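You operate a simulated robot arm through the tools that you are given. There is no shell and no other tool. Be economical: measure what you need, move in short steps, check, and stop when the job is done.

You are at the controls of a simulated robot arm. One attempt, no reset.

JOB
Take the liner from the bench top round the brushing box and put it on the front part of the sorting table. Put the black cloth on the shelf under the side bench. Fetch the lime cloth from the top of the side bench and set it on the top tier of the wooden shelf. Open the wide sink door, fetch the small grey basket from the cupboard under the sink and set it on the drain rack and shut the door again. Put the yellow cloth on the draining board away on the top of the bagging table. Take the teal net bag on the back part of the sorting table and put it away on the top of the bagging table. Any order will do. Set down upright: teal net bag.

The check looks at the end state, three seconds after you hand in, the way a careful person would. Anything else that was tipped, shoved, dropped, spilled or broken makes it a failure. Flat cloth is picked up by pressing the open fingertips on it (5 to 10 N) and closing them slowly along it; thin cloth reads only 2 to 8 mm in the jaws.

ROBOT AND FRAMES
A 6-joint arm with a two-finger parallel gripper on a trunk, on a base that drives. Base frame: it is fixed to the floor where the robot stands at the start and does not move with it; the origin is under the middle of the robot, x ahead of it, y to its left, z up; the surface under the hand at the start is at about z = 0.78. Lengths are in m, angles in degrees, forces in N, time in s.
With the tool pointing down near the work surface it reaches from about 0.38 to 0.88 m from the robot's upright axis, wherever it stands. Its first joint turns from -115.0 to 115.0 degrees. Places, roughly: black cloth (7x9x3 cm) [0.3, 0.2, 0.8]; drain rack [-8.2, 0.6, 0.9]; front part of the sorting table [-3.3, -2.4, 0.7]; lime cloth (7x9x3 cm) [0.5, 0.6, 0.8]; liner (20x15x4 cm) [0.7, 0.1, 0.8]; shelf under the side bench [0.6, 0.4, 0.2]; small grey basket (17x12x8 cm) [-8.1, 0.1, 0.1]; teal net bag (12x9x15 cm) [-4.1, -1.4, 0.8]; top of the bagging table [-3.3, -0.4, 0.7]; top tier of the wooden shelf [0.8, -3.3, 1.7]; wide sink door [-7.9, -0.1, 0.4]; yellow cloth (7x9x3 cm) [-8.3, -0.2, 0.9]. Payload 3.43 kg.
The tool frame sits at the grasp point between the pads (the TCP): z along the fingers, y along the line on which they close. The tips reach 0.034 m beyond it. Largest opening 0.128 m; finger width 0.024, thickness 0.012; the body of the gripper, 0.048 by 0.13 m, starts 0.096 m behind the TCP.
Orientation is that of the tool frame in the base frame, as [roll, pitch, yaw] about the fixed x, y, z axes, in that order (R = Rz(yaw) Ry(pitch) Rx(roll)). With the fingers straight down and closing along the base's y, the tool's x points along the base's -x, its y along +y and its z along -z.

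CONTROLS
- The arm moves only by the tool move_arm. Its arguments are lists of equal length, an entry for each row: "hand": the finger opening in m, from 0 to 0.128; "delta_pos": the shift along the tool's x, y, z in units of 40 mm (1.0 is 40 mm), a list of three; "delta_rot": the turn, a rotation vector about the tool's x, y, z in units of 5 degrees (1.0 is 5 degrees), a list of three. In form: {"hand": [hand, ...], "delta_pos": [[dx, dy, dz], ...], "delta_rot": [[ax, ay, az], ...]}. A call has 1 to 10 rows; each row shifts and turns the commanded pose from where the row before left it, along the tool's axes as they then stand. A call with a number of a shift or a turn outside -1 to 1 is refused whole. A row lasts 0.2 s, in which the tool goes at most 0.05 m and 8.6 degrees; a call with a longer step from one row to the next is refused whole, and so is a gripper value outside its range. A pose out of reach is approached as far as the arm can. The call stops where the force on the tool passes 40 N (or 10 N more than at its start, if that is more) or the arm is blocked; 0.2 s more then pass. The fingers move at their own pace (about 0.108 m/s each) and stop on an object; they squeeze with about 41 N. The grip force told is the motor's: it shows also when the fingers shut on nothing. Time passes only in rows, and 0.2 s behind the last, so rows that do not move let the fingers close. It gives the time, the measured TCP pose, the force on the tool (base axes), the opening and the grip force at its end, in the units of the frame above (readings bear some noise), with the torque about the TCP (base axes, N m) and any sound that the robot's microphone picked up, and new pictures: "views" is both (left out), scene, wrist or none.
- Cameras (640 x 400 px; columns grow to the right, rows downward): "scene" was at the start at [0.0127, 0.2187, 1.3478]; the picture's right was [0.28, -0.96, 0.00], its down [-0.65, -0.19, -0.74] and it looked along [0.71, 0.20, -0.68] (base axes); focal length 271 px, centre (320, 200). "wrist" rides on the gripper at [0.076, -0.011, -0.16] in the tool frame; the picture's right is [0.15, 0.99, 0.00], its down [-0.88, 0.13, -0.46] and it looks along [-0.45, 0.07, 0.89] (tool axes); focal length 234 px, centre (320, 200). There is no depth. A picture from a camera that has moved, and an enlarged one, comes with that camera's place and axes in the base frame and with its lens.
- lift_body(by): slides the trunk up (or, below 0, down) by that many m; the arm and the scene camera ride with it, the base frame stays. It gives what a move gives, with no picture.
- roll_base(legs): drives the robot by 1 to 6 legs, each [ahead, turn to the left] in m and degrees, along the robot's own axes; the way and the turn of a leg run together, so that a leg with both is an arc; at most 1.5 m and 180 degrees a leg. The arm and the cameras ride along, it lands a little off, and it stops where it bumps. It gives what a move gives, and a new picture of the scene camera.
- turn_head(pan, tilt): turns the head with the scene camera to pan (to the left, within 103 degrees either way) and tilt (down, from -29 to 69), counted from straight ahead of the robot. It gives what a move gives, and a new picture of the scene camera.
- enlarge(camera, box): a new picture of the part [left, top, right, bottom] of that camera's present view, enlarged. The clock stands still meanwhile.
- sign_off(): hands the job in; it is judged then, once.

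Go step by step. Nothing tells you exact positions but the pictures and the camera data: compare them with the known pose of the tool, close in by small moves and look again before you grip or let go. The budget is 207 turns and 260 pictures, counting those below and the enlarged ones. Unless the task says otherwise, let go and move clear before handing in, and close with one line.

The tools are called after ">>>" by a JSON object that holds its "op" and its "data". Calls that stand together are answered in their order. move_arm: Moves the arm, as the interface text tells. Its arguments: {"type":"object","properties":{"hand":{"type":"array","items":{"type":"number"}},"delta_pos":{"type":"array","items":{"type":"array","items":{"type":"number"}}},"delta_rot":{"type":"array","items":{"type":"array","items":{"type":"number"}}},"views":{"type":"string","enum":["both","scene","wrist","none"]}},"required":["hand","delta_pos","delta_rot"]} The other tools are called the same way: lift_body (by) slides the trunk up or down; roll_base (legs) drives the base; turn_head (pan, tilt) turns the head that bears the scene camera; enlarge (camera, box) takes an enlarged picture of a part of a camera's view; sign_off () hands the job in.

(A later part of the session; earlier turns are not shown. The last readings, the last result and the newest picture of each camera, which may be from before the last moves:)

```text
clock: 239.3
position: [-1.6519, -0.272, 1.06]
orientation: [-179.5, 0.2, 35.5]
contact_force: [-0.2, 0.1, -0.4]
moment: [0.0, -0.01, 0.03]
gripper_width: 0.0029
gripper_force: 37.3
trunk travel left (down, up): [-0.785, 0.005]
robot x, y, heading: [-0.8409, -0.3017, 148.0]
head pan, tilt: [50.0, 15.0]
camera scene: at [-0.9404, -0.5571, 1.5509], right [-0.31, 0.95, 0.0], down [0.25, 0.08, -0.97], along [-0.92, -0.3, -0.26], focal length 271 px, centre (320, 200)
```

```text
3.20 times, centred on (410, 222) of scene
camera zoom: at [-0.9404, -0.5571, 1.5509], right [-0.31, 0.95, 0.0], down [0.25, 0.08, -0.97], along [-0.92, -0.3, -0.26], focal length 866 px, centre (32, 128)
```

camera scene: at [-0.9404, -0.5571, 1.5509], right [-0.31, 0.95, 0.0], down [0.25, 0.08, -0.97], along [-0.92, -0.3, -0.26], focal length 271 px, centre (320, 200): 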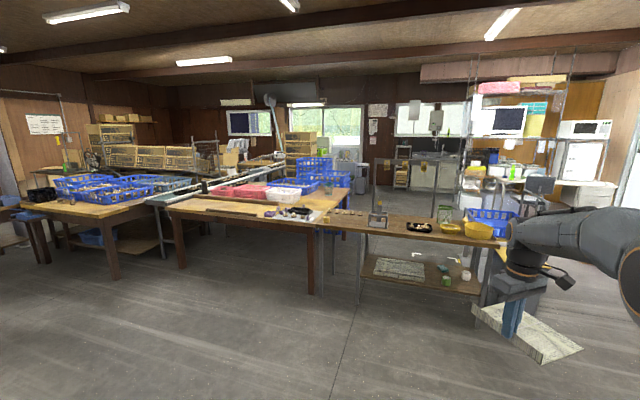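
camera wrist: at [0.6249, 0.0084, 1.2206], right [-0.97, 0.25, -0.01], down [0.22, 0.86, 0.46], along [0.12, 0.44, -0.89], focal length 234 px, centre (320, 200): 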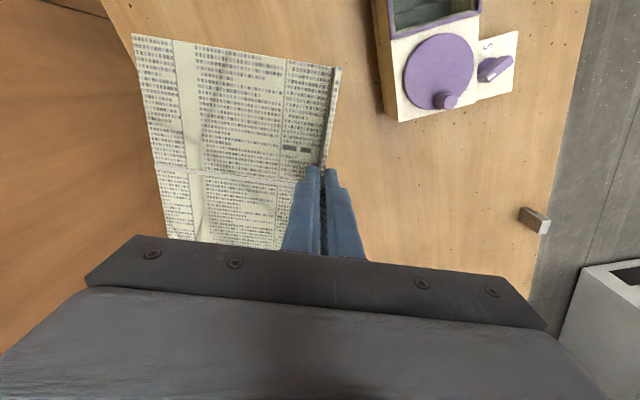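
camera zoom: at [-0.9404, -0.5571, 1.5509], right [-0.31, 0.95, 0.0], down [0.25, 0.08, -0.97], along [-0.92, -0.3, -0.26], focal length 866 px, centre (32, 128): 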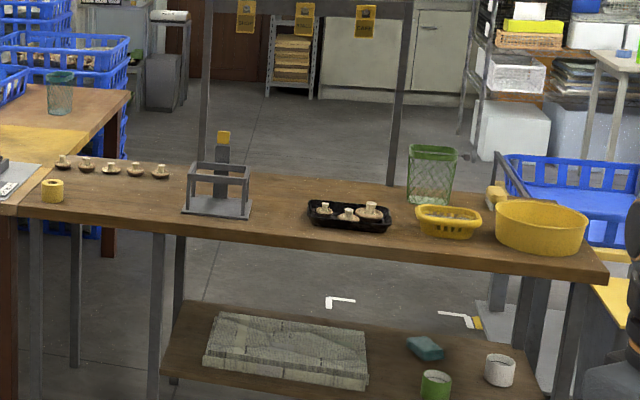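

Teal bag is the teal mesh cup on the far right corner of the sorting table. The front part has a free strip between two wooden bars (x ≈ -3.2 to -3.5, y ≈ -2.9 to -1.95). I drive there.

>>> {"op": "roll_base", "data": {"legs": [[0, 77], [1.25, 0], [1.2, 0]]}}

>>> {"op": "turn_head", "data": {"pan": -30, "tilt": 30}}

```text
clock: 254.8
position: [-2.6992, -2.9103, 1.0612]
orientation: [-179.4, 0.1, 116.2]
contact_force: [-0.3, 1.5, 0.0]
moment: [0.02, -0.04, -0.01]
gripper_width: 0.0027
gripper_force: 37.7
trunk travel left (down, up): [-0.785, 0.005]
robot x, y, heading: [-2.5377, -2.1147, -131.3]
head pan, tilt: [50.0, 15.0]
camera scene: at [-2.3028, -2.2541, 1.551], right [-0.99, -0.15, 0.0], down [-0.04, 0.26, -0.97], along [0.14, -0.96, -0.26], focal length 271 px, centre (320, 200)
```

scene: 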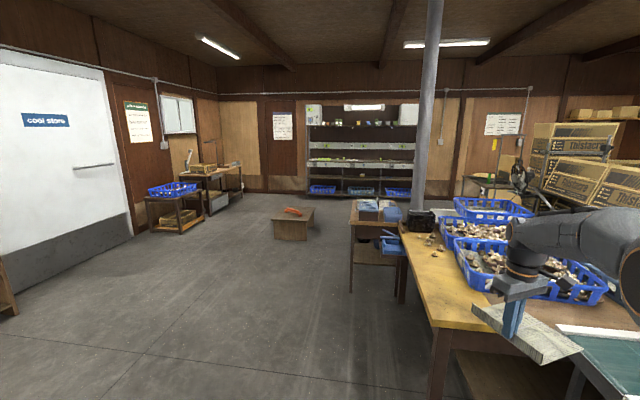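

```text
clock: 256.3
position: [-2.7004, -2.9092, 1.0606]
orientation: [-179.5, 0.2, 116.2]
contact_force: [-1.0, -0.2, 0.1]
moment: [0.0, -0.04, 0.0]
gripper_width: 0.0027
gripper_force: 37.3
trunk travel left (down, up): [-0.785, 0.005]
robot x, y, heading: [-2.536, -2.1185, -131.5]
head pan, tilt: [-30.0, 30.0]
camera scene: at [-2.4024, -2.1907, 1.5268], right [-0.32, 0.95, 0.0], down [0.47, 0.16, -0.87], along [-0.82, -0.28, -0.5], focal length 271 px, centre (320, 200)
```

scene: 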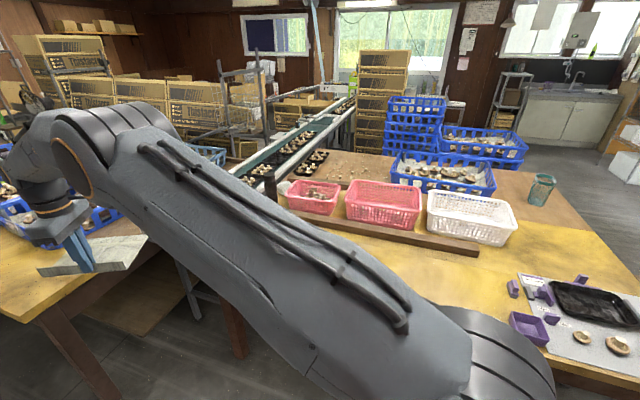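

Liner clear above everything. I turn right to face the table.

>>> {"op": "roll_base", "data": {"legs": [[0, -48.5]]}}

>>> {"op": "turn_head", "data": {"pan": 15, "tilt": 40}}

```text
clock: 259.0
position: [-3.2425, -2.5131, 1.0606]
orientation: [-179.5, 0.2, 67.0]
contact_force: [-0.5, 0.1, 0.3]
moment: [0.0, 0.0, 0.02]
gripper_width: 0.0028
gripper_force: 37.8
trunk travel left (down, up): [-0.785, 0.005]
robot x, y, heading: [-2.5353, -2.1185, 179.5]
head pan, tilt: [-30.0, 30.0]
camera scene: at [-2.5048, -2.2672, 1.5268], right [0.51, 0.86, 0.0], down [0.43, -0.25, -0.87], along [-0.75, 0.44, -0.5], focal length 271 px, centre (320, 200)
```

scene: 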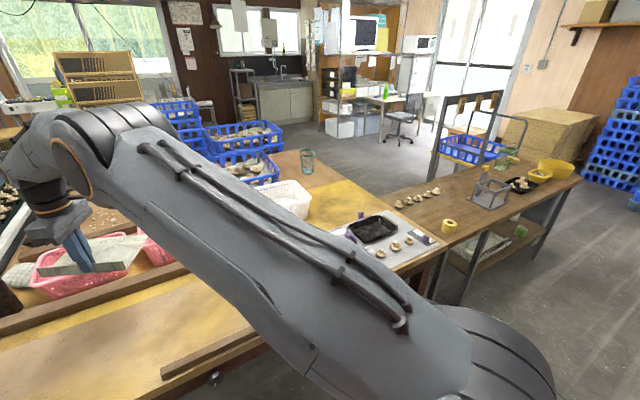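

```text
clock: 260.1
position: [-3.2431, -2.513, 1.0603]
orientation: [-179.5, 0.2, 67.1]
contact_force: [-0.3, -1.0, -0.9]
moment: [0.01, -0.03, 0.02]
gripper_width: 0.0026
gripper_force: 36.7
trunk travel left (down, up): [-0.785, 0.005]
robot x, y, heading: [-2.5379, -2.1148, 179.9]
head pan, tilt: [15.0, 40.0]
camera scene: at [-2.5093, -2.3344, 1.5114], right [-0.25, 0.97, 0.0], down [0.62, 0.16, -0.77], along [-0.74, -0.19, -0.64], focal length 271 px, centre (320, 200)
```

scene: 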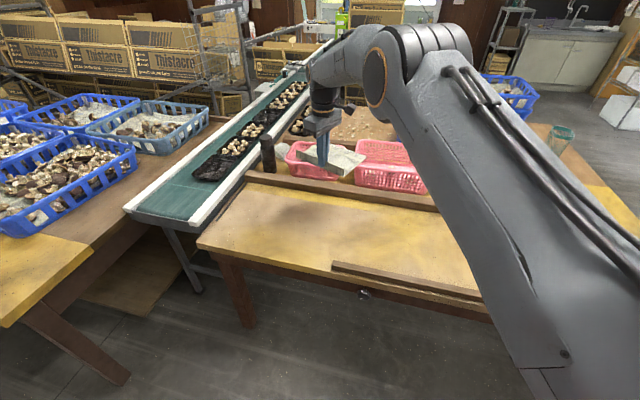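

The spot below is inside the free strip. I lower toward the table.

>>> {"op": "move_arm", "data": {"hand": [0, 0, 0, 0, 0, 0, 0], "delta_pos": [[0, 0, 0.9], [0, 0, 0.9], [0, 0, 0.9], [0, 0, 0.9], [0, 0, 0.9], [0, 0, 0.9], [0, 0, 0.9]], "delta_rot": [[0, 0, 0], [0, 0, 0], [0, 0, 0], [0, 0, 0], [0, 0, 0], [0, 0, 0], [0, 0, 0]]}}

```text
clock: 261.7
position: [-3.2437, -2.5141, 0.8087]
orientation: [-179.6, 0.2, 66.9]
contact_force: [-0.2, -0.4, 0.0]
moment: [0.0, -0.03, 0.01]
gripper_width: 0.0027
gripper_force: 37.5
trunk travel left (down, up): [-0.785, 0.005]
robot x, y, heading: [-2.5371, -2.1199, 179.5]
head pan, tilt: [15.0, 40.0]
camera scene: at [-2.509, -2.3343, 1.5114], right [-0.25, 0.97, 0.0], down [0.62, 0.16, -0.77], along [-0.74, -0.19, -0.64], focal length 271 px, centre (320, 200)
camera wrist: at [-3.2235, -2.4405, 0.9685], right [0.97, -0.25, -0.01], down [-0.22, -0.86, 0.46], along [-0.12, -0.44, -0.89], focal length 234 px, centre (320, 200)
```

scene: 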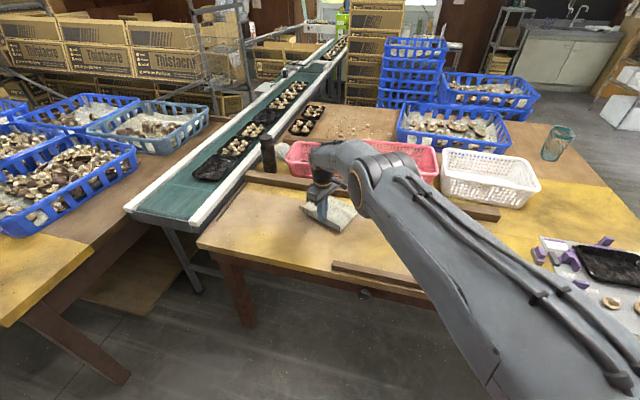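
wrist: 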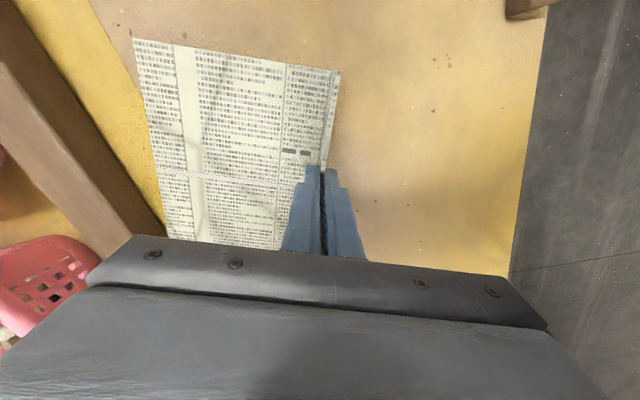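

Rear bar is about 5 cm away from the sheet; I shift 2 cm toward the front edge and step down.

>>> {"op": "move_arm", "data": {"hand": [0, 0, 0, 0], "delta_pos": [[0.2, 0.46, 0], [0, 0, 0.3], [0, 0, 0.3], [0, 0, 0.3]], "delta_rot": [[0, 0, 0], [0, 0, 0], [0, 0, 0], [0, 0, 0]], "views": "wrist"}}

>>> {"op": "enlarge", "data": {"camera": "scene", "box": [250, 130, 410, 230]}}

```text
clock: 262.7
position: [-3.2273, -2.5138, 0.778]
orientation: [-179.2, 0.6, 67.1]
contact_force: [-0.8, -0.3, 36.7]
moment: [0.35, -0.22, -0.02]
gripper_width: 0.0028
gripper_force: 37.3
trunk travel left (down, up): [-0.785, 0.005]
robot x, y, heading: [-2.541, -2.1175, 179.5]
head pan, tilt: [15.0, 40.0]
camera wrist: at [-3.2059, -2.4405, 0.9372], right [0.97, -0.25, -0.02], down [-0.22, -0.86, 0.46], along [-0.13, -0.45, -0.89], focal length 234 px, centre (320, 200)
```

wrist: 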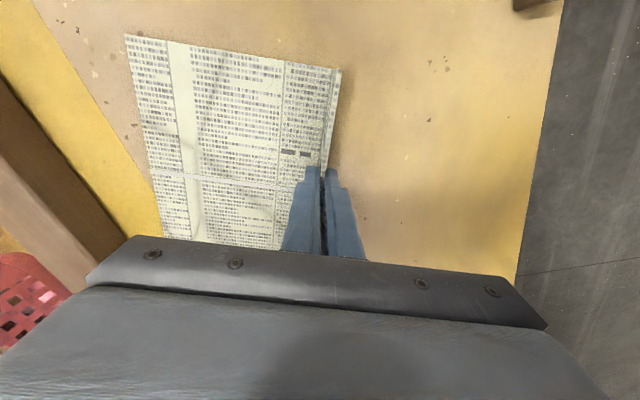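

```text
4.00 times, centred on (330, 180) of scene
camera zoom: at [-2.5075, -2.3335, 1.5118], right [-0.25, 0.97, 0.0], down [0.62, 0.16, -0.77], along [-0.74, -0.19, -0.64], focal length 1083 px, centre (280, 280)
```

zoom: 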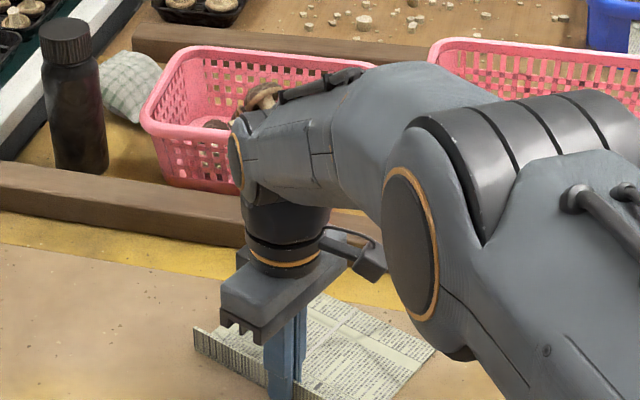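

It rests on the table (36 N). I ease up a touch, open gently and lift away.

>>> {"op": "move_arm", "data": {"hand": [0, 0.02, 0.05, 0.05, 0.05], "delta_pos": [[0, 0, -0.04], [0, 0, 0], [0, 0, 0], [0, 0, 0], [0, 0, 0]], "delta_rot": [[0, 0, 0], [0, 0, 0], [0, 0, 0], [0, 0, 0], [0, 0, 0]], "views": "none"}}

>>> {"op": "move_arm", "data": {"hand": [0.05, 0.05, 0.05, 0.05, 0.05, 0.05, 0.05, 0.05], "delta_pos": [[0, 0, -0.4], [0, 0, -0.9], [0, 0, -0.9], [0, 0, -0.9], [0, 0, -0.9], [0, 0, -0.9], [0, 0, -0.9], [0, 0, -0.9]], "delta_rot": [[0, 0, 0], [0, 0, 0], [0, 0, 0], [0, 0, 0], [0, 0, 0], [0, 0, 0], [0, 0, 0], [0, 0, 0]], "views": "wrist"}}

```text
clock: 263.9
position: [-3.2242, -2.5123, 0.7767]
orientation: [-179.4, 0.3, 67.0]
contact_force: [12.3, -3.9, 40.9]
moment: [0.38, 0.52, 0.05]
gripper_width: 0.0429
gripper_force: 0.0
trunk travel left (down, up): [-0.785, 0.005]
robot x, y, heading: [-2.5323, -2.1171, 179.3]
head pan, tilt: [15.0, 40.0]
```

```text
clock: 265.7
position: [-3.2245, -2.5143, 1.0412]
orientation: [-179.6, 0.2, 67.2]
contact_force: [0.4, -0.2, 0.8]
moment: [0.04, -0.03, -0.03]
gripper_width: 0.0502
gripper_force: 0.0
trunk travel left (down, up): [-0.785, 0.005]
robot x, y, heading: [-2.5354, -2.1221, 179.6]
head pan, tilt: [15.0, 40.0]
camera wrist: at [-3.2062, -2.4413, 1.2014], right [0.97, -0.25, -0.01], down [-0.22, -0.86, 0.46], along [-0.12, -0.44, -0.89], focal length 234 px, centre (320, 200)
```

wrist: 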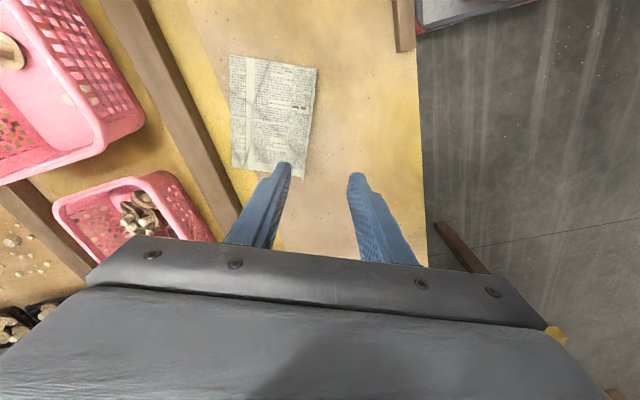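

Liner is down on the front part. Now I drive toward the right end of the bagging table to find the way round to the back.

>>> {"op": "roll_base", "data": {"legs": [[-0.4, 0], [0, -90], [1.4, 0], [1.0, 0]]}}

>>> {"op": "turn_head", "data": {"pan": 75, "tilt": 22}}

```text
clock: 283.2
position: [-2.3327, 0.9531, 1.0412]
orientation: [-179.5, 0.2, -28.8]
contact_force: [-1.3, 0.4, -0.3]
moment: [0.0, -0.04, -0.03]
gripper_width: 0.0499
gripper_force: 0.0
trunk travel left (down, up): [-0.785, 0.005]
robot x, y, heading: [-2.0104, 0.2278, 83.6]
head pan, tilt: [15.0, 40.0]
camera scene: at [-2.2272, 0.2234, 1.5114], right [0.99, 0.15, 0.0], down [0.1, -0.64, -0.77], along [-0.11, 0.76, -0.64], focal length 271 px, centre (320, 200)
```

scene: 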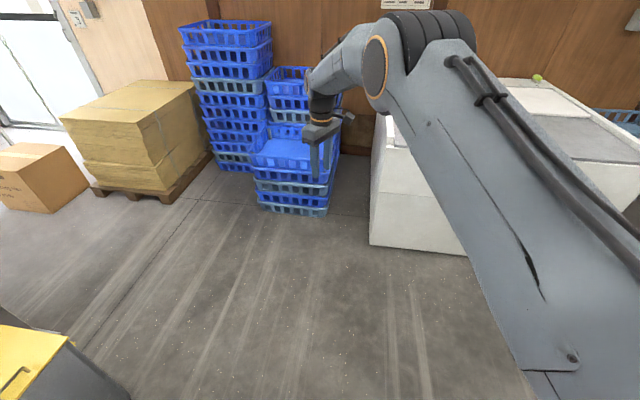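

```text
clock: 284.5
position: [-2.3323, 0.9529, 1.0413]
orientation: [-179.5, 0.1, -28.7]
contact_force: [-1.0, -0.3, 0.7]
moment: [0.02, 0.02, 0.0]
gripper_width: 0.0499
gripper_force: 0.0
trunk travel left (down, up): [-0.785, 0.005]
robot x, y, heading: [-2.0112, 0.2284, 83.8]
head pan, tilt: [75.0, 22.0]
camera scene: at [-2.301, 0.1734, 1.5396], right [0.37, 0.93, 0.0], down [0.35, -0.14, -0.93], along [-0.86, 0.34, -0.37], focal length 271 px, centre (320, 200)
```

scene: 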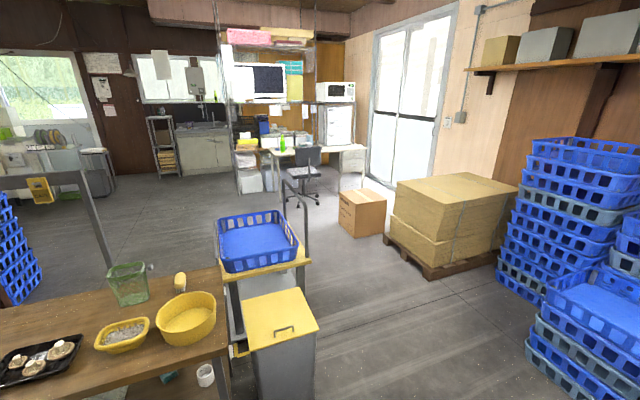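

There's a clear passage between the bin/trolley and the pallet. I centre and raise the arm for driving, then go round.

>>> {"op": "move_arm", "data": {"hand": [0.1, 0.12, 0.12, 0.12, 0.12, 0.12, 0.12, 0.12, 0.12, 0.12], "delta_pos": [[1, -0.08, -0.3], [1, -0.08, -0.3], [1, -0.08, -0.3], [1, -0.08, -0.3], [1, -0.08, -0.3], [1, -0.08, -0.3], [1, -0.08, -0.3], [1, -0.08, -0.3], [1, -0.08, -0.3], [1, -0.08, -0.3]], "delta_rot": [[0, 0, 0], [0, 0, 0], [0, 0, 0], [0, 0, 0], [0, 0, 0], [0, 0, 0], [0, 0, 0], [0, 0, 0], [0, 0, 0], [0, 0, 0]], "views": "none"}}

>>> {"op": "roll_base", "data": {"legs": [[0, 62], [1.5, 0], [0, 34]]}}

>>> {"op": "turn_head", "data": {"pan": 40, "tilt": 25}}

```text
clock: 286.7
position: [-1.9685, 0.789, 1.1598]
orientation: [-179.6, 0.3, -28.8]
contact_force: [0.0, -0.6, -0.1]
moment: [-0.07, -0.05, 0.02]
gripper_width: 0.1201
gripper_force: 0.0
trunk travel left (down, up): [-0.785, 0.005]
robot x, y, heading: [-2.0076, 0.2302, 83.4]
head pan, tilt: [75.0, 22.0]
```

```text
clock: 298.7
position: [-3.8569, 1.0417, 1.1595]
orientation: [-179.5, 0.2, 68.7]
contact_force: [0.9, 0.5, -0.3]
moment: [-0.04, -0.02, -0.01]
gripper_width: 0.1201
gripper_force: 0.0
trunk travel left (down, up): [-0.785, 0.005]
robot x, y, heading: [-3.2991, 1.0772, -178.9]
head pan, tilt: [75.0, 22.0]
camera scene: at [-3.203, 0.7942, 1.5396], right [-0.97, 0.24, 0.0], down [0.09, 0.36, -0.93], along [-0.22, -0.9, -0.37], focal length 271 px, centre (320, 200)
```

scene: 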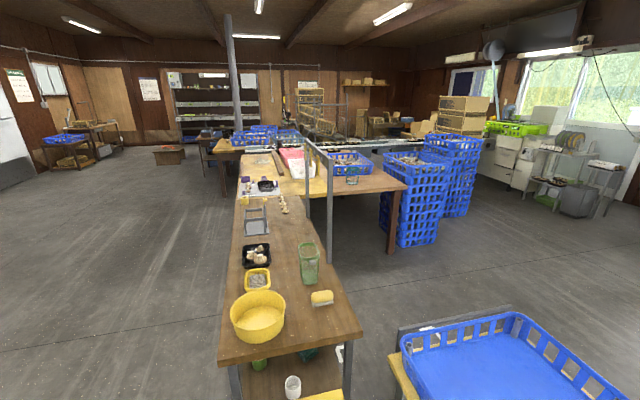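

```text
clock: 299.7
position: [-3.8572, 1.0412, 1.1589]
orientation: [-179.5, 0.2, 68.8]
contact_force: [0.0, 0.4, -0.1]
moment: [0.02, -0.01, 0.0]
gripper_width: 0.1199
gripper_force: 0.1
trunk travel left (down, up): [-0.785, 0.005]
robot x, y, heading: [-3.3013, 1.0817, -179.0]
head pan, tilt: [40.0, 25.0]
camera scene: at [-3.2501, 0.8237, 1.5348], right [-0.66, 0.75, 0.0], down [0.32, 0.28, -0.91], along [-0.68, -0.6, -0.42], focal length 271 px, centre (320, 200)
```

scene: 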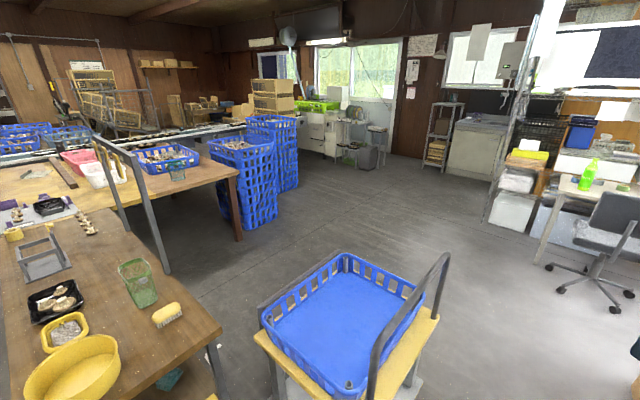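

The teal bag stands at about [-4.06, -1.45], best reached from behind the bagging table. I drive past the trolley with an arc to its far side.

>>> {"op": "roll_base", "data": {"legs": [[1.0, 0], [0.7, 90], [0.5, 0]]}}

>>> {"op": "turn_head", "data": {"pan": 25, "tilt": 25}}

```text
clock: 311.3
position: [-4.698, -0.4777, 1.1589]
orientation: [-179.6, 0.2, 158.5]
contact_force: [1.3, -0.2, -0.2]
moment: [-0.03, 0.01, 0.01]
gripper_width: 0.12
gripper_force: 0.0
trunk travel left (down, up): [-0.785, 0.005]
robot x, y, heading: [-4.7309, 0.0777, -88.9]
head pan, tilt: [40.0, 25.0]
cut short: leg 2
camera scene: at [-4.4758, 0.1297, 1.5348], right [-0.75, -0.66, 0.0], down [-0.28, 0.32, -0.91], along [0.6, -0.68, -0.42], focal length 271 px, centre (320, 200)
```

scene: 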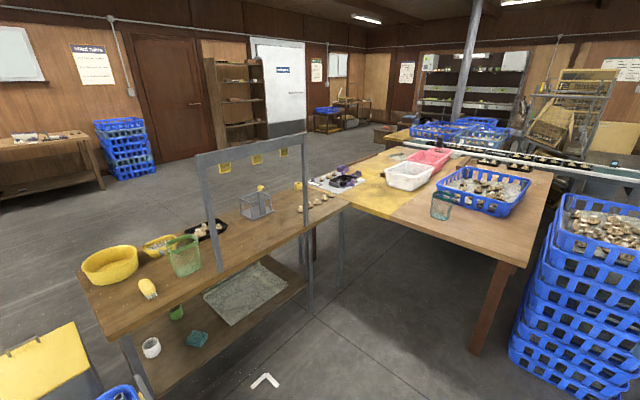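

```text
clock: 312.1
position: [-4.6981, -0.4777, 1.1588]
orientation: [-179.4, 0.1, 158.6]
contact_force: [-0.5, -0.1, 1.1]
moment: [-0.01, -0.03, 0.01]
gripper_width: 0.1197
gripper_force: 0.1
trunk travel left (down, up): [-0.785, 0.005]
robot x, y, heading: [-4.7285, 0.083, -88.9]
head pan, tilt: [25.0, 25.0]
camera scene: at [-4.4958, 0.1163, 1.5348], right [-0.9, -0.44, 0.0], down [-0.19, 0.38, -0.91], along [0.4, -0.81, -0.42], focal length 271 px, centre (320, 200)
```

scene: 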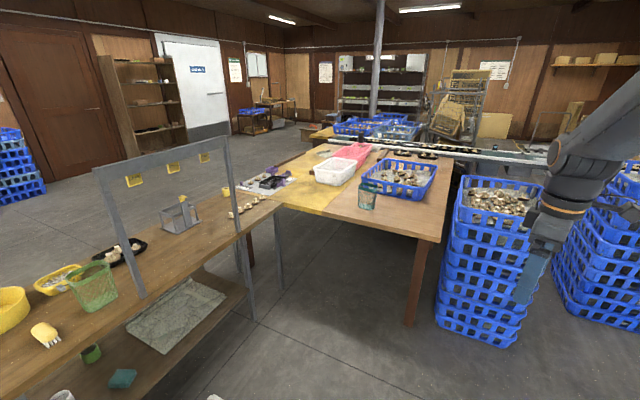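

The teal bag stands alone near the table's edge; the path is free. I drive up to it.

>>> {"op": "roll_base", "data": {"legs": [[0, 32.5], [0.95, 0], [0, -33.5]]}}

>>> {"op": "turn_head", "data": {"pan": 5, "tilt": 45}}

>>> {"op": "enlarge", "data": {"camera": "wrist", "box": [0, 0, 640, 400]}}

```text
clock: 320.2
position: [-4.2097, -1.2635, 1.1583]
orientation: [-179.5, 0.2, 156.2]
contact_force: [1.2, -0.5, 0.4]
moment: [0.0, 0.03, 0.04]
gripper_width: 0.1201
gripper_force: 0.0
trunk travel left (down, up): [-0.785, 0.005]
robot x, y, heading: [-4.2192, -0.7028, -91.2]
head pan, tilt: [25.0, 25.0]
camera scene: at [-3.9833, -0.6793, 1.5348], right [-0.92, -0.4, 0.0], down [-0.17, 0.39, -0.91], along [0.36, -0.83, -0.42], focal length 271 px, centre (320, 200)
```

scene: 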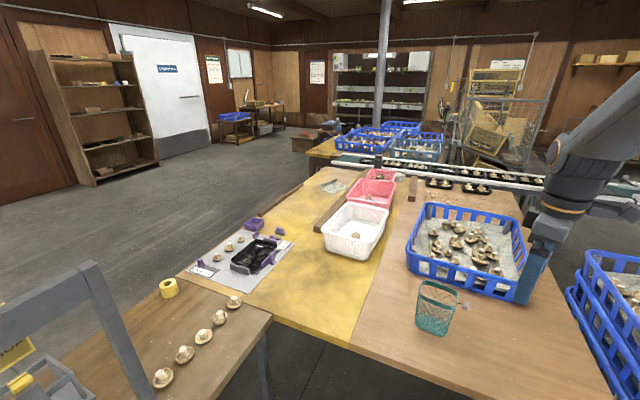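

```text
clock: 321.0
position: [-4.2116, -1.2644, 1.1581]
orientation: [-179.5, 0.3, 156.1]
contact_force: [0.9, -0.2, -0.6]
moment: [0.0, 0.01, 0.0]
gripper_width: 0.12
gripper_force: 0.0
trunk travel left (down, up): [-0.785, 0.005]
robot x, y, heading: [-4.2184, -0.7047, -91.3]
head pan, tilt: [5.0, 45.0]
camera scene: at [-4.0151, -0.6761, 1.5042], right [-1.0, -0.06, 0.0], down [-0.05, 0.71, -0.71], along [0.05, -0.71, -0.71], focal length 271 px, centre (320, 200)
```

scene: 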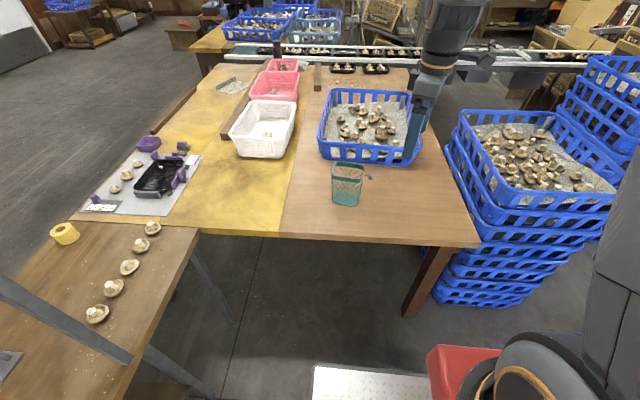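

```text
1.00 times, centred on (320, 200) of wrist (not enlarged: the box is as wide or as high as the picture)
camera zoom: at [-4.286, -1.2436, 1.3194], right [0.27, 0.96, -0.01], down [0.86, -0.23, 0.46], along [0.44, -0.13, -0.89], focal length 234 px, centre (320, 200)
```

zoom: 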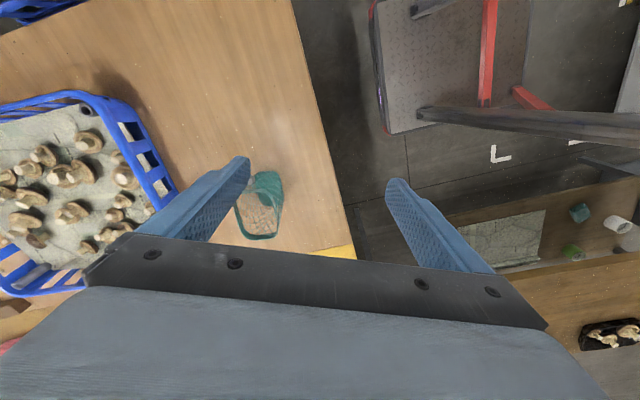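

The bag is a mesh cup, centre about [-4.063, -1.46], rim ~12×9 cm with the narrow side along y. I zoom in and turn the hand to close along y.

>>> {"op": "enlarge", "data": {"camera": "scene", "box": [290, 130, 410, 220]}}

>>> {"op": "move_arm", "data": {"hand": [0.128, 0.128, 0.128, 0.128, 0.128, 0.128], "delta_pos": [[0, 0, 0], [0, 0, 0], [0, 0, 0], [0, 0, 0], [0, 0, 0], [0, 0, 0]], "delta_rot": [[0, 0, -1], [0, 0, -1], [0, 0, -1], [0, 0, -1], [0, 0, -0.8], [0, 0, 0]], "views": "none"}}

```text
4.44 times, centred on (350, 175) of scene
camera zoom: at [-4.0151, -0.6761, 1.5042], right [-1.0, -0.06, 0.0], down [-0.05, 0.71, -0.71], along [0.05, -0.71, -0.71], focal length 1203 px, centre (187, 311)
```

zoom: 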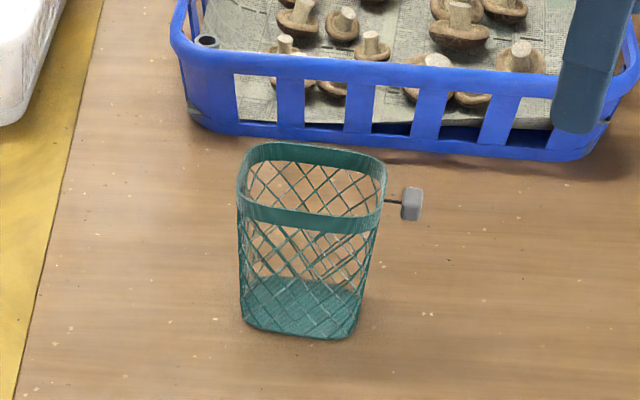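

```text
clock: 322.4
position: [-4.211, -1.2648, 1.158]
orientation: [-179.4, 0.0, -179.9]
contact_force: [0.4, 0.2, 0.1]
moment: [-0.04, -0.02, 0.0]
gripper_width: 0.128
gripper_force: 0.1
trunk travel left (down, up): [-0.785, 0.005]
robot x, y, heading: [-4.2181, -0.7012, -91.5]
head pan, tilt: [5.0, 45.0]
```

Rim centre about [-4.062, -1.452]. Moving above it and down to just over the rim.

>>> {"op": "move_arm", "data": {"hand": [0.128, 0.128, 0.128, 0.128, 0.128, 0.128, 0.128, 0.128, 0.128, 0.128], "delta_pos": [[-0.62, -0.78, 0], [-0.62, -0.78, 0], [-0.62, -0.78, 0], [-0.62, -0.78, 0], [-0.62, -0.78, 0], [-0.62, -0.78, 0], [0, 0, 0.95], [0, 0, 0.95], [0, 0, 0.95], [0, 0, 0.9]], "delta_rot": [[0, 0, 0.6], [0, 0, 0.6], [0, 0, 0], [0, 0, 0], [0, 0, 0], [0, 0, 0], [0, 0, 0], [0, 0, 0], [0, 0, 0], [0, 0, 0]]}}

```text
clock: 324.6
position: [-4.0799, -1.4627, 1.0097]
orientation: [-179.4, 0.2, 174.1]
contact_force: [0.3, -0.1, -0.4]
moment: [-0.01, 0.01, -0.03]
gripper_width: 0.1282
gripper_force: 0.1
trunk travel left (down, up): [-0.785, 0.005]
robot x, y, heading: [-4.2162, -0.7023, -91.4]
head pan, tilt: [5.0, 45.0]
camera scene: at [-4.0152, -0.676, 1.5042], right [-1.0, -0.06, 0.0], down [-0.05, 0.71, -0.71], along [0.05, -0.71, -0.71], focal length 271 px, centre (320, 200)
camera wrist: at [-4.1573, -1.4655, 1.1707], right [-0.04, 1.0, -0.01], down [0.89, 0.04, 0.46], along [0.46, 0.01, -0.89], focal length 234 px, centre (320, 200)
```

scene: 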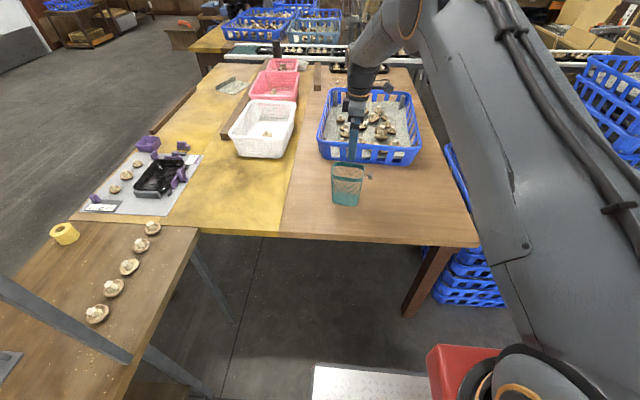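
wrist: 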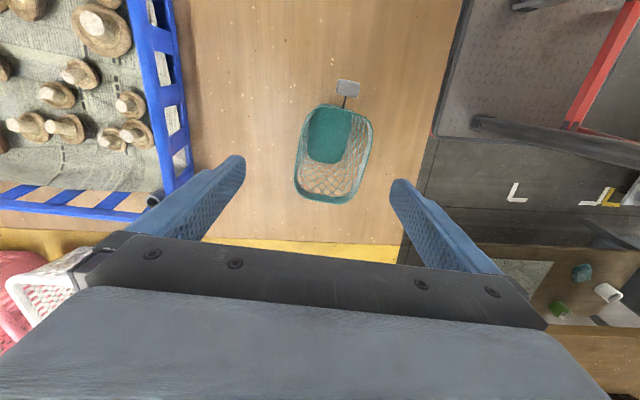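

Small correction, then down around the rim.

>>> {"op": "move_arm", "data": {"hand": [0.128, 0.128, 0.128, 0.128, 0.128], "delta_pos": [[-0.26, 0.36, 0], [0, 0, 0.9], [0, 0, 0.9], [0, 0, 0.9], [0, 0, 0.9]], "delta_rot": [[0, 0, 0.2], [0, 0, 0], [0, 0, 0], [0, 0, 0], [0, 0, 0]], "views": "wrist"}}

>>> {"op": "enlarge", "data": {"camera": "scene", "box": [290, 110, 450, 210]}}

```text
clock: 325.8
position: [-4.0689, -1.4498, 0.8686]
orientation: [-179.5, 0.1, 173.1]
contact_force: [1.1, -0.9, 0.9]
moment: [-0.02, -0.03, 0.01]
gripper_width: 0.1281
gripper_force: 0.1
trunk travel left (down, up): [-0.785, 0.005]
robot x, y, heading: [-4.2183, -0.7041, -91.3]
head pan, tilt: [5.0, 45.0]
camera wrist: at [-4.1475, -1.4505, 1.0286], right [-0.03, 1.0, -0.01], down [0.89, 0.03, 0.46], along [0.46, 0.0, -0.89], focal length 234 px, centre (320, 200)
```

wrist: 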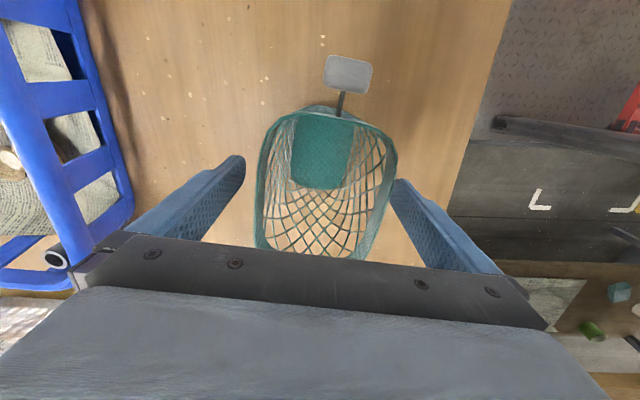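

```text
4.00 times, centred on (370, 160) of scene
camera zoom: at [-4.0151, -0.6759, 1.5042], right [-1.0, -0.06, 0.0], down [-0.05, 0.71, -0.71], along [0.05, -0.71, -0.71], focal length 1083 px, centre (120, 360)
```

zoom: 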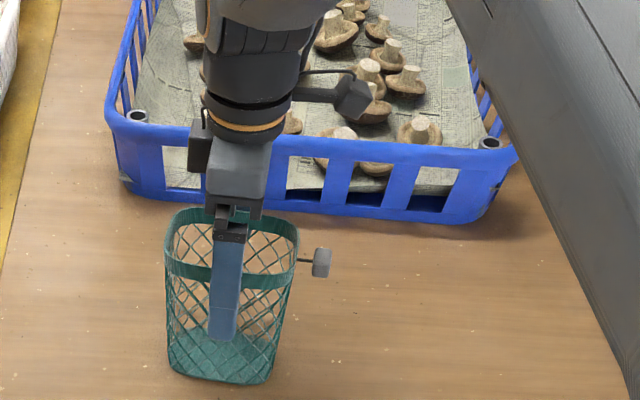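

Well placed around the rim. I close moderately.

>>> {"op": "move_arm", "data": {"hand": [0.11, 0.095, 0.085, 0.08, 0.08, 0.08], "delta_pos": [[0, 0, 0], [0, 0, 0], [0, 0, 0], [0, 0, 0], [0, 0, 0], [0, 0, 0]], "delta_rot": [[0, 0, 0], [0, 0, 0], [0, 0, 0], [0, 0, 0], [0, 0, 0], [0, 0, 0]], "views": "wrist"}}

```text
clock: 327.2
position: [-4.0688, -1.4484, 0.8687]
orientation: [-179.6, 0.1, 173.2]
contact_force: [0.1, -0.3, -0.1]
moment: [-0.01, -0.02, 0.02]
gripper_width: 0.0871
gripper_force: 41.1
trunk travel left (down, up): [-0.785, 0.005]
robot x, y, heading: [-4.2136, -0.7094, -91.3]
head pan, tilt: [5.0, 45.0]
camera wrist: at [-4.1474, -1.4505, 1.0285], right [-0.03, 1.0, -0.01], down [0.89, 0.03, 0.46], along [0.46, 0.0, -0.89], focal length 234 px, centre (320, 200)
```

wrist: 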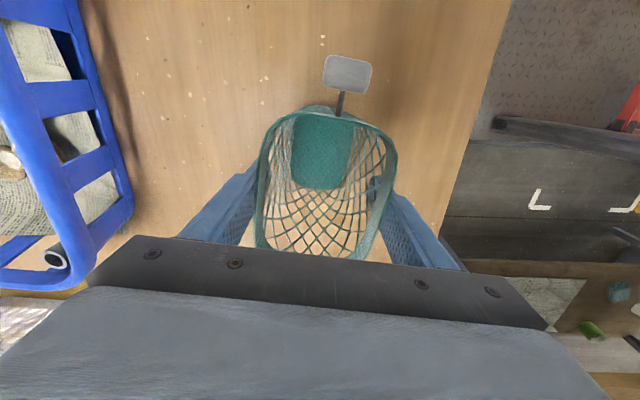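

Gripped at the rim. I lift straight up and draw it in for driving.

>>> {"op": "move_arm", "data": {"hand": [0.08, 0.08, 0.08, 0.08, 0.08, 0.08, 0.08, 0.08], "delta_pos": [[0, 0, -0.5], [0, 0, -0.95], [0, 0, -0.95], [0, 0, -0.95], [0, 0, -0.95], [0, 0, -0.95], [0, 0, -0.95], [0, 0, -0.95]], "delta_rot": [[0, 0, 0], [0, 0, 0], [0, 0, 0], [0, 0, 0], [0, 0, 0], [0, 0, 0], [0, 0, 0], [0, 0, 0]], "views": "none"}}

>>> {"op": "move_arm", "data": {"hand": [0.08, 0.08, 0.08, 0.08, 0.08, 0.08], "delta_pos": [[0.6, 0.8, 0], [0.6, 0.8, 0], [0.6, 0.8, 0], [0.6, 0.8, 0], [0.6, 0.8, 0], [0.4, 0.8, 0]], "delta_rot": [[0, 0, 0], [0, 0, 0], [0, 0, 0], [0, 0, 0], [0, 0, 0], [0, 0, 0]], "views": "scene"}}

```text
clock: 329.0
position: [-4.0666, -1.4494, 1.1552]
orientation: [-179.6, 0.0, 173.2]
contact_force: [-0.4, -0.2, -0.5]
moment: [0.02, 0.01, 0.02]
gripper_width: 0.0868
gripper_force: 41.2
trunk travel left (down, up): [-0.785, 0.005]
robot x, y, heading: [-4.2179, -0.7014, -91.5]
head pan, tilt: [5.0, 45.0]
```

```text
clock: 330.4
position: [-4.1788, -1.2404, 1.149]
orientation: [-179.5, 0.1, 173.2]
contact_force: [0.6, -0.3, -0.8]
moment: [0.05, 0.02, 0.01]
gripper_width: 0.087
gripper_force: 41.5
trunk travel left (down, up): [-0.785, 0.005]
robot x, y, heading: [-4.2174, -0.7046, -91.3]
head pan, tilt: [5.0, 45.0]
camera scene: at [-4.0151, -0.6766, 1.5042], right [-1.0, -0.06, 0.0], down [-0.05, 0.71, -0.71], along [0.05, -0.71, -0.71], focal length 271 px, centre (320, 200)
```

scene: 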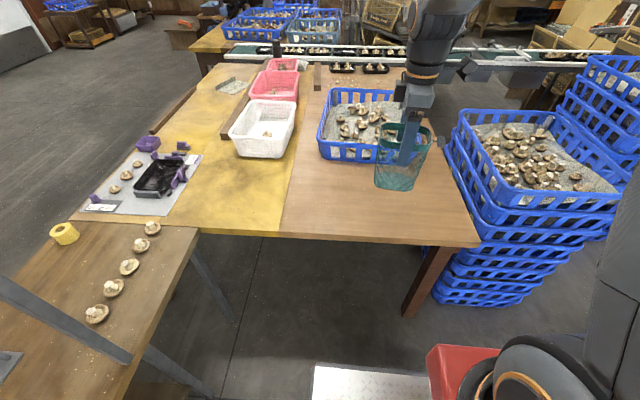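

Held upright. I drive back the way I came and check the trolley.

>>> {"op": "roll_base", "data": {"legs": [[0, 33.5], [-0.95, 0], [0, -33], [-0.45, 0]]}}

>>> {"op": "turn_head", "data": {"pan": 95, "tilt": 35}}

```text
clock: 340.7
position: [-4.6771, -0.0329, 1.1502]
orientation: [-179.5, 0.2, 175.3]
contact_force: [-1.4, 0.3, -0.7]
moment: [0.02, 0.02, 0.03]
gripper_width: 0.0863
gripper_force: 40.8
trunk travel left (down, up): [-0.785, 0.005]
robot x, y, heading: [-4.7392, 0.5004, -88.9]
head pan, tilt: [5.0, 45.0]
camera scene: at [-4.5361, 0.5363, 1.5042], right [-0.99, -0.1, 0.0], down [-0.07, 0.7, -0.71], along [0.07, -0.7, -0.71], focal length 271 px, centre (320, 200)
```

scene: 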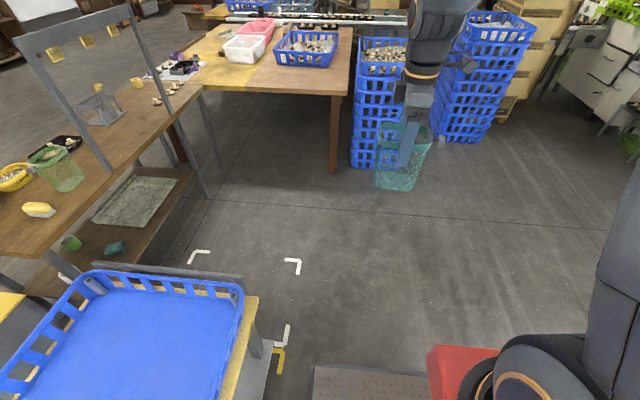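

```text
clock: 342.4
position: [-4.6784, -0.0329, 1.1502]
orientation: [-179.4, 0.1, 175.3]
contact_force: [0.1, -0.5, -0.8]
moment: [0.0, 0.03, -0.01]
gripper_width: 0.0867
gripper_force: 41.2
trunk travel left (down, up): [-0.785, 0.005]
robot x, y, heading: [-4.7376, 0.503, -88.9]
head pan, tilt: [95.0, 35.0]
camera scene: at [-4.4567, 0.6263, 1.519], right [0.1, -0.99, 0.0], down [-0.57, -0.06, -0.82], along [0.81, 0.08, -0.57], focal length 271 px, centre (320, 200)
```

scene: 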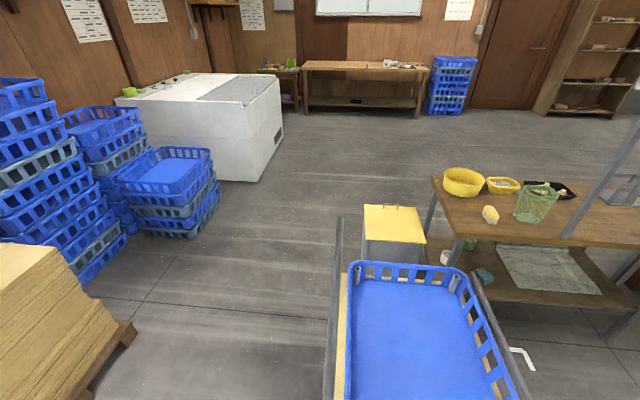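

The trolley stands unmoved. I reverse along the arc and out through the passage.

>>> {"op": "roll_base", "data": {"legs": [[-0.15, 0], [-0.7, -90], [-1.0, 0]]}}

```text
clock: 352.3
position: [-3.8607, 1.0509, 1.1487]
orientation: [-179.5, 0.1, 84.6]
contact_force: [0.4, -0.6, -0.8]
moment: [-0.02, 0.03, 0.01]
gripper_width: 0.0868
gripper_force: 40.9
trunk travel left (down, up): [-0.785, 0.005]
robot x, y, heading: [-3.3283, 1.1046, -179.7]
head pan, tilt: [95.0, 35.0]
cut short: leg 2
camera scene: at [-3.2065, 0.8219, 1.519], right [-1.0, -0.09, 0.0], down [-0.05, 0.57, -0.82], along [0.07, -0.82, -0.57], focal length 271 px, centre (320, 200)
```

scene: 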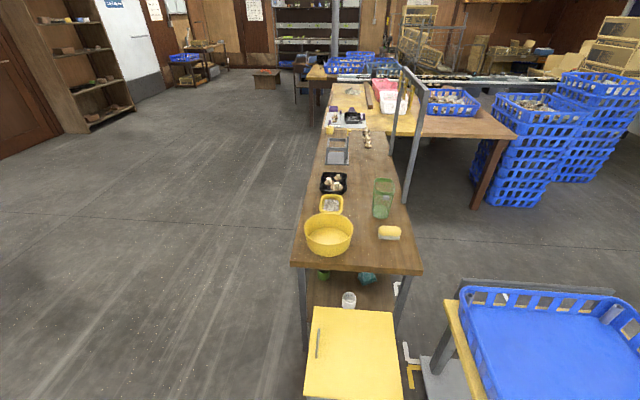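

Through. I zoom on the bagging table from its end to choose spots.

>>> {"op": "enlarge", "data": {"camera": "scene", "box": [280, 110, 440, 280]}}

```text
2.35 times, centred on (360, 195) of scene
camera zoom: at [-3.2065, 0.8219, 1.519], right [-1.0, -0.09, 0.0], down [-0.05, 0.57, -0.82], along [0.07, -0.82, -0.57], focal length 637 px, centre (226, 212)
```

zoom: 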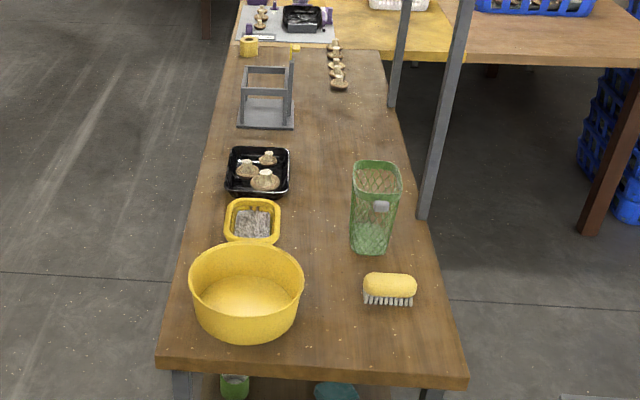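

Free area: the back half of the table, x ≈ -3.27 to -3.52, y ≈ -0.4 to -0.9. I drive around to the front of the bagging table.

>>> {"op": "roll_base", "data": {"legs": [[-0.85, 0], [0, 90], [1.5, 0], [0.28, 0], [0, -89.5]]}}

>>> {"op": "turn_head", "data": {"pan": 20, "tilt": 40}}

```text
clock: 372.8
position: [-3.0923, -0.6805, 1.1494]
orientation: [-179.5, 0.1, 81.9]
contact_force: [0.4, 0.1, -0.3]
moment: [0.0, -0.02, 0.0]
gripper_width: 0.0865
gripper_force: 41.0
trunk travel left (down, up): [-0.785, 0.005]
robot x, y, heading: [-2.5541, -0.6519, 177.6]
head pan, tilt: [95.0, 35.0]
camera scene: at [-2.4481, -0.9391, 1.519], right [-1.0, -0.04, 0.0], down [-0.02, 0.57, -0.82], along [0.03, -0.82, -0.57], focal length 271 px, centre (320, 200)
```

scene: 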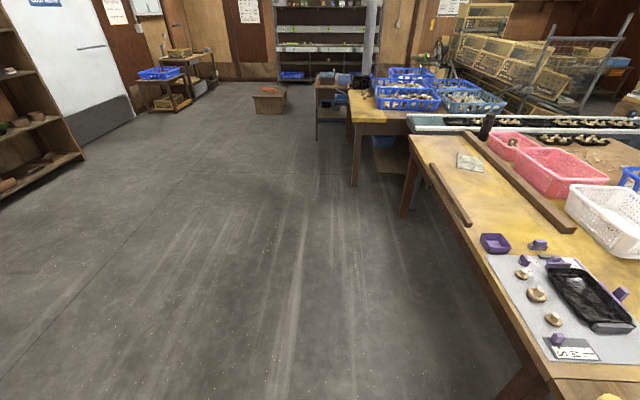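

```text
clock: 374.3
position: [-3.0925, -0.6804, 1.1503]
orientation: [-179.5, 0.1, 81.9]
contact_force: [0.0, 0.1, -0.4]
moment: [-0.01, 0.01, -0.04]
gripper_width: 0.0864
gripper_force: 41.4
trunk travel left (down, up): [-0.785, 0.005]
robot x, y, heading: [-2.5545, -0.6474, 177.9]
head pan, tilt: [20.0, 40.0]
camera scene: at [-2.5329, -0.8765, 1.5114], right [-0.3, 0.95, 0.0], down [0.61, 0.19, -0.77], along [-0.73, -0.23, -0.64], focal length 271 px, centre (320, 200)
```

scene: 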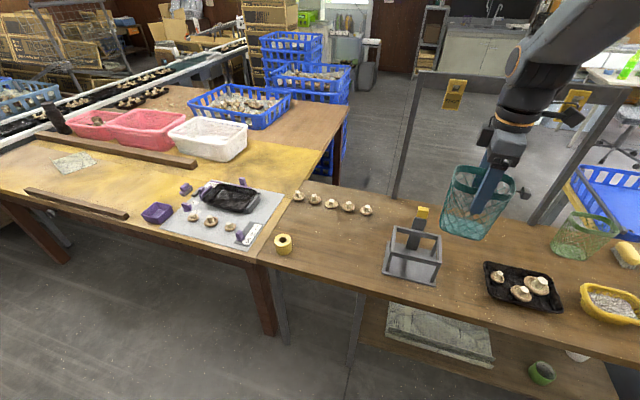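

The free spot at about [-3.39, -0.68] is behind the stand and tray. I move in a bit and reach over it.

>>> {"op": "roll_base", "data": {"legs": [[0.09, 0]]}}

>>> {"op": "move_arm", "data": {"hand": [0.08, 0.08, 0.08, 0.08, 0.08, 0.08], "delta_pos": [[-0.13, -0.9, 0], [-0.13, -0.9, 0], [-0.13, -0.9, 0], [-0.13, -0.9, 0], [-0.13, -0.9, 0], [-0.13, -0.9, 0]], "delta_rot": [[0, 0, 0], [0, 0, 0], [0, 0, 0], [0, 0, 0], [0, 0, 0], [0, 0, 0]]}}

```text
clock: 375.4
position: [-3.1826, -0.6767, 1.1484]
orientation: [-179.6, 0.1, 81.9]
contact_force: [-0.3, 0.4, -0.1]
moment: [-0.02, 0.01, -0.01]
gripper_width: 0.0867
gripper_force: 41.1
trunk travel left (down, up): [-0.785, 0.005]
robot x, y, heading: [-2.6453, -0.6464, 177.3]
head pan, tilt: [20.0, 40.0]
camera scene: at [-2.6249, -0.8722, 1.5114], right [-0.3, 0.95, 0.0], down [0.61, 0.19, -0.77], along [-0.73, -0.23, -0.64], focal length 271 px, centre (320, 200)
```

scene: 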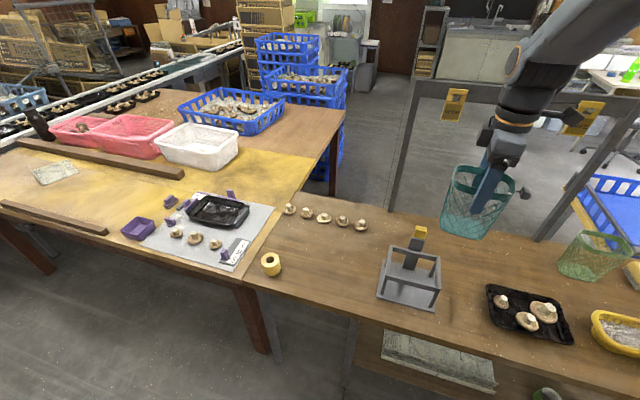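

```text
clock: 376.8
position: [-3.4022, -0.6763, 1.1528]
orientation: [-179.4, 0.0, 81.9]
contact_force: [-0.3, -0.1, 0.0]
moment: [-0.02, 0.03, -0.01]
gripper_width: 0.0867
gripper_force: 40.9
trunk travel left (down, up): [-0.785, 0.005]
robot x, y, heading: [-2.6463, -0.6476, 177.2]
head pan, tilt: [20.0, 40.0]
camera scene: at [-2.6247, -0.8721, 1.5114], right [-0.3, 0.95, 0.0], down [0.61, 0.19, -0.77], along [-0.73, -0.23, -0.64], focal length 271 px, centre (320, 200)
camera wrist: at [-3.4022, -0.6002, 1.3143], right [1.0, 0.01, -0.01], down [0.01, -0.89, 0.46], along [-0.01, -0.46, -0.89], focal length 234 px, centre (320, 200)
```

scene: 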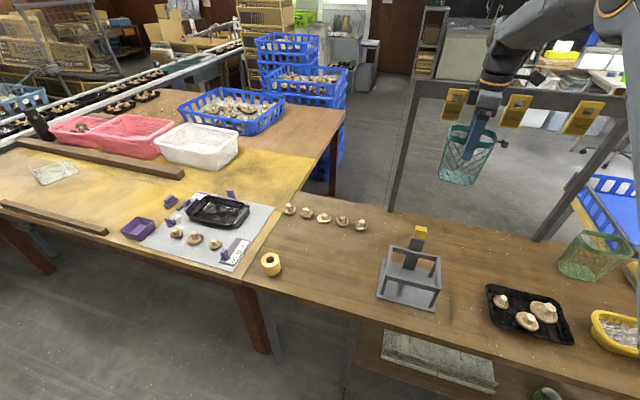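
wrist: 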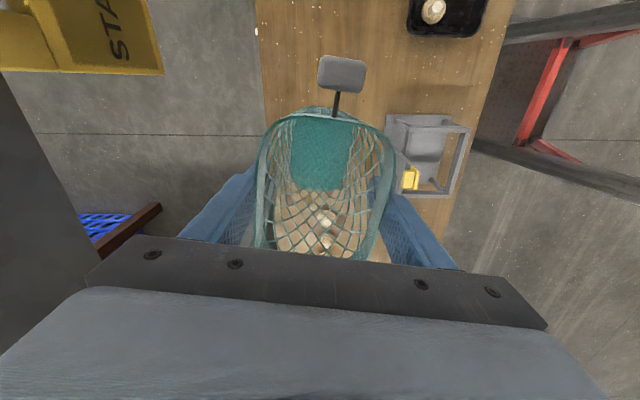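

Clear of stand and rear edge. I lower to about 3 cm above the table.

>>> {"op": "move_arm", "data": {"hand": [0.08, 0.08, 0.08, 0.08, 0.08, 0.08, 0.08], "delta_pos": [[0.05, 0.2, 0.9], [0, 0, 0.9], [0, 0, 0.9], [0, 0, 0.9], [0, 0, 0.9], [0, 0, 0.9], [0, 0, 0.9]], "delta_rot": [[0, 0, 0], [0, 0, 0], [0, 0, 0], [0, 0, 0], [0, 0, 0], [0, 0, 0], [0, 0, 0]]}}

```text
clock: 378.4
position: [-3.3991, -0.6735, 0.8986]
orientation: [-179.4, 0.0, 81.9]
contact_force: [1.1, -0.1, -1.0]
moment: [-0.03, 0.02, 0.01]
gripper_width: 0.0864
gripper_force: 40.8
trunk travel left (down, up): [-0.785, 0.005]
robot x, y, heading: [-2.6473, -0.6415, 177.4]
head pan, tilt: [20.0, 40.0]
camera scene: at [-2.6249, -0.8721, 1.5114], right [-0.3, 0.95, 0.0], down [0.61, 0.19, -0.77], along [-0.73, -0.23, -0.64], focal length 271 px, centre (320, 200)
camera wrist: at [-3.3997, -0.5985, 1.0589], right [1.0, 0.0, -0.01], down [0.01, -0.89, 0.46], along [-0.01, -0.46, -0.89], focal length 234 px, centre (320, 200)
```

scene: 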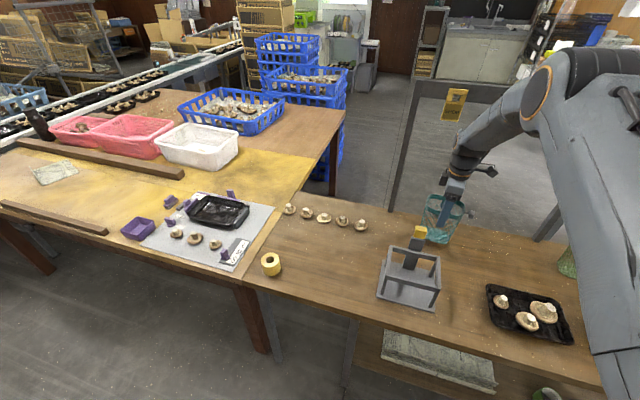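
wrist: 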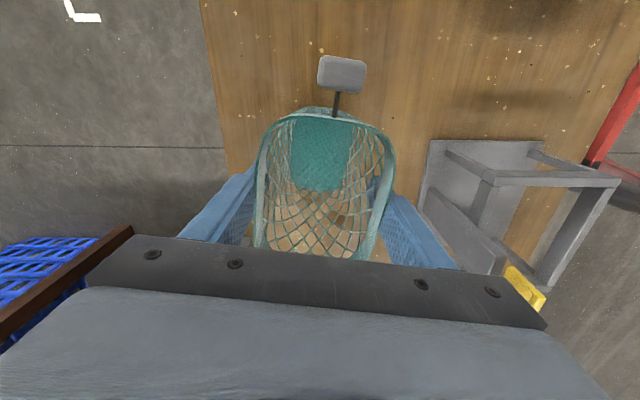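

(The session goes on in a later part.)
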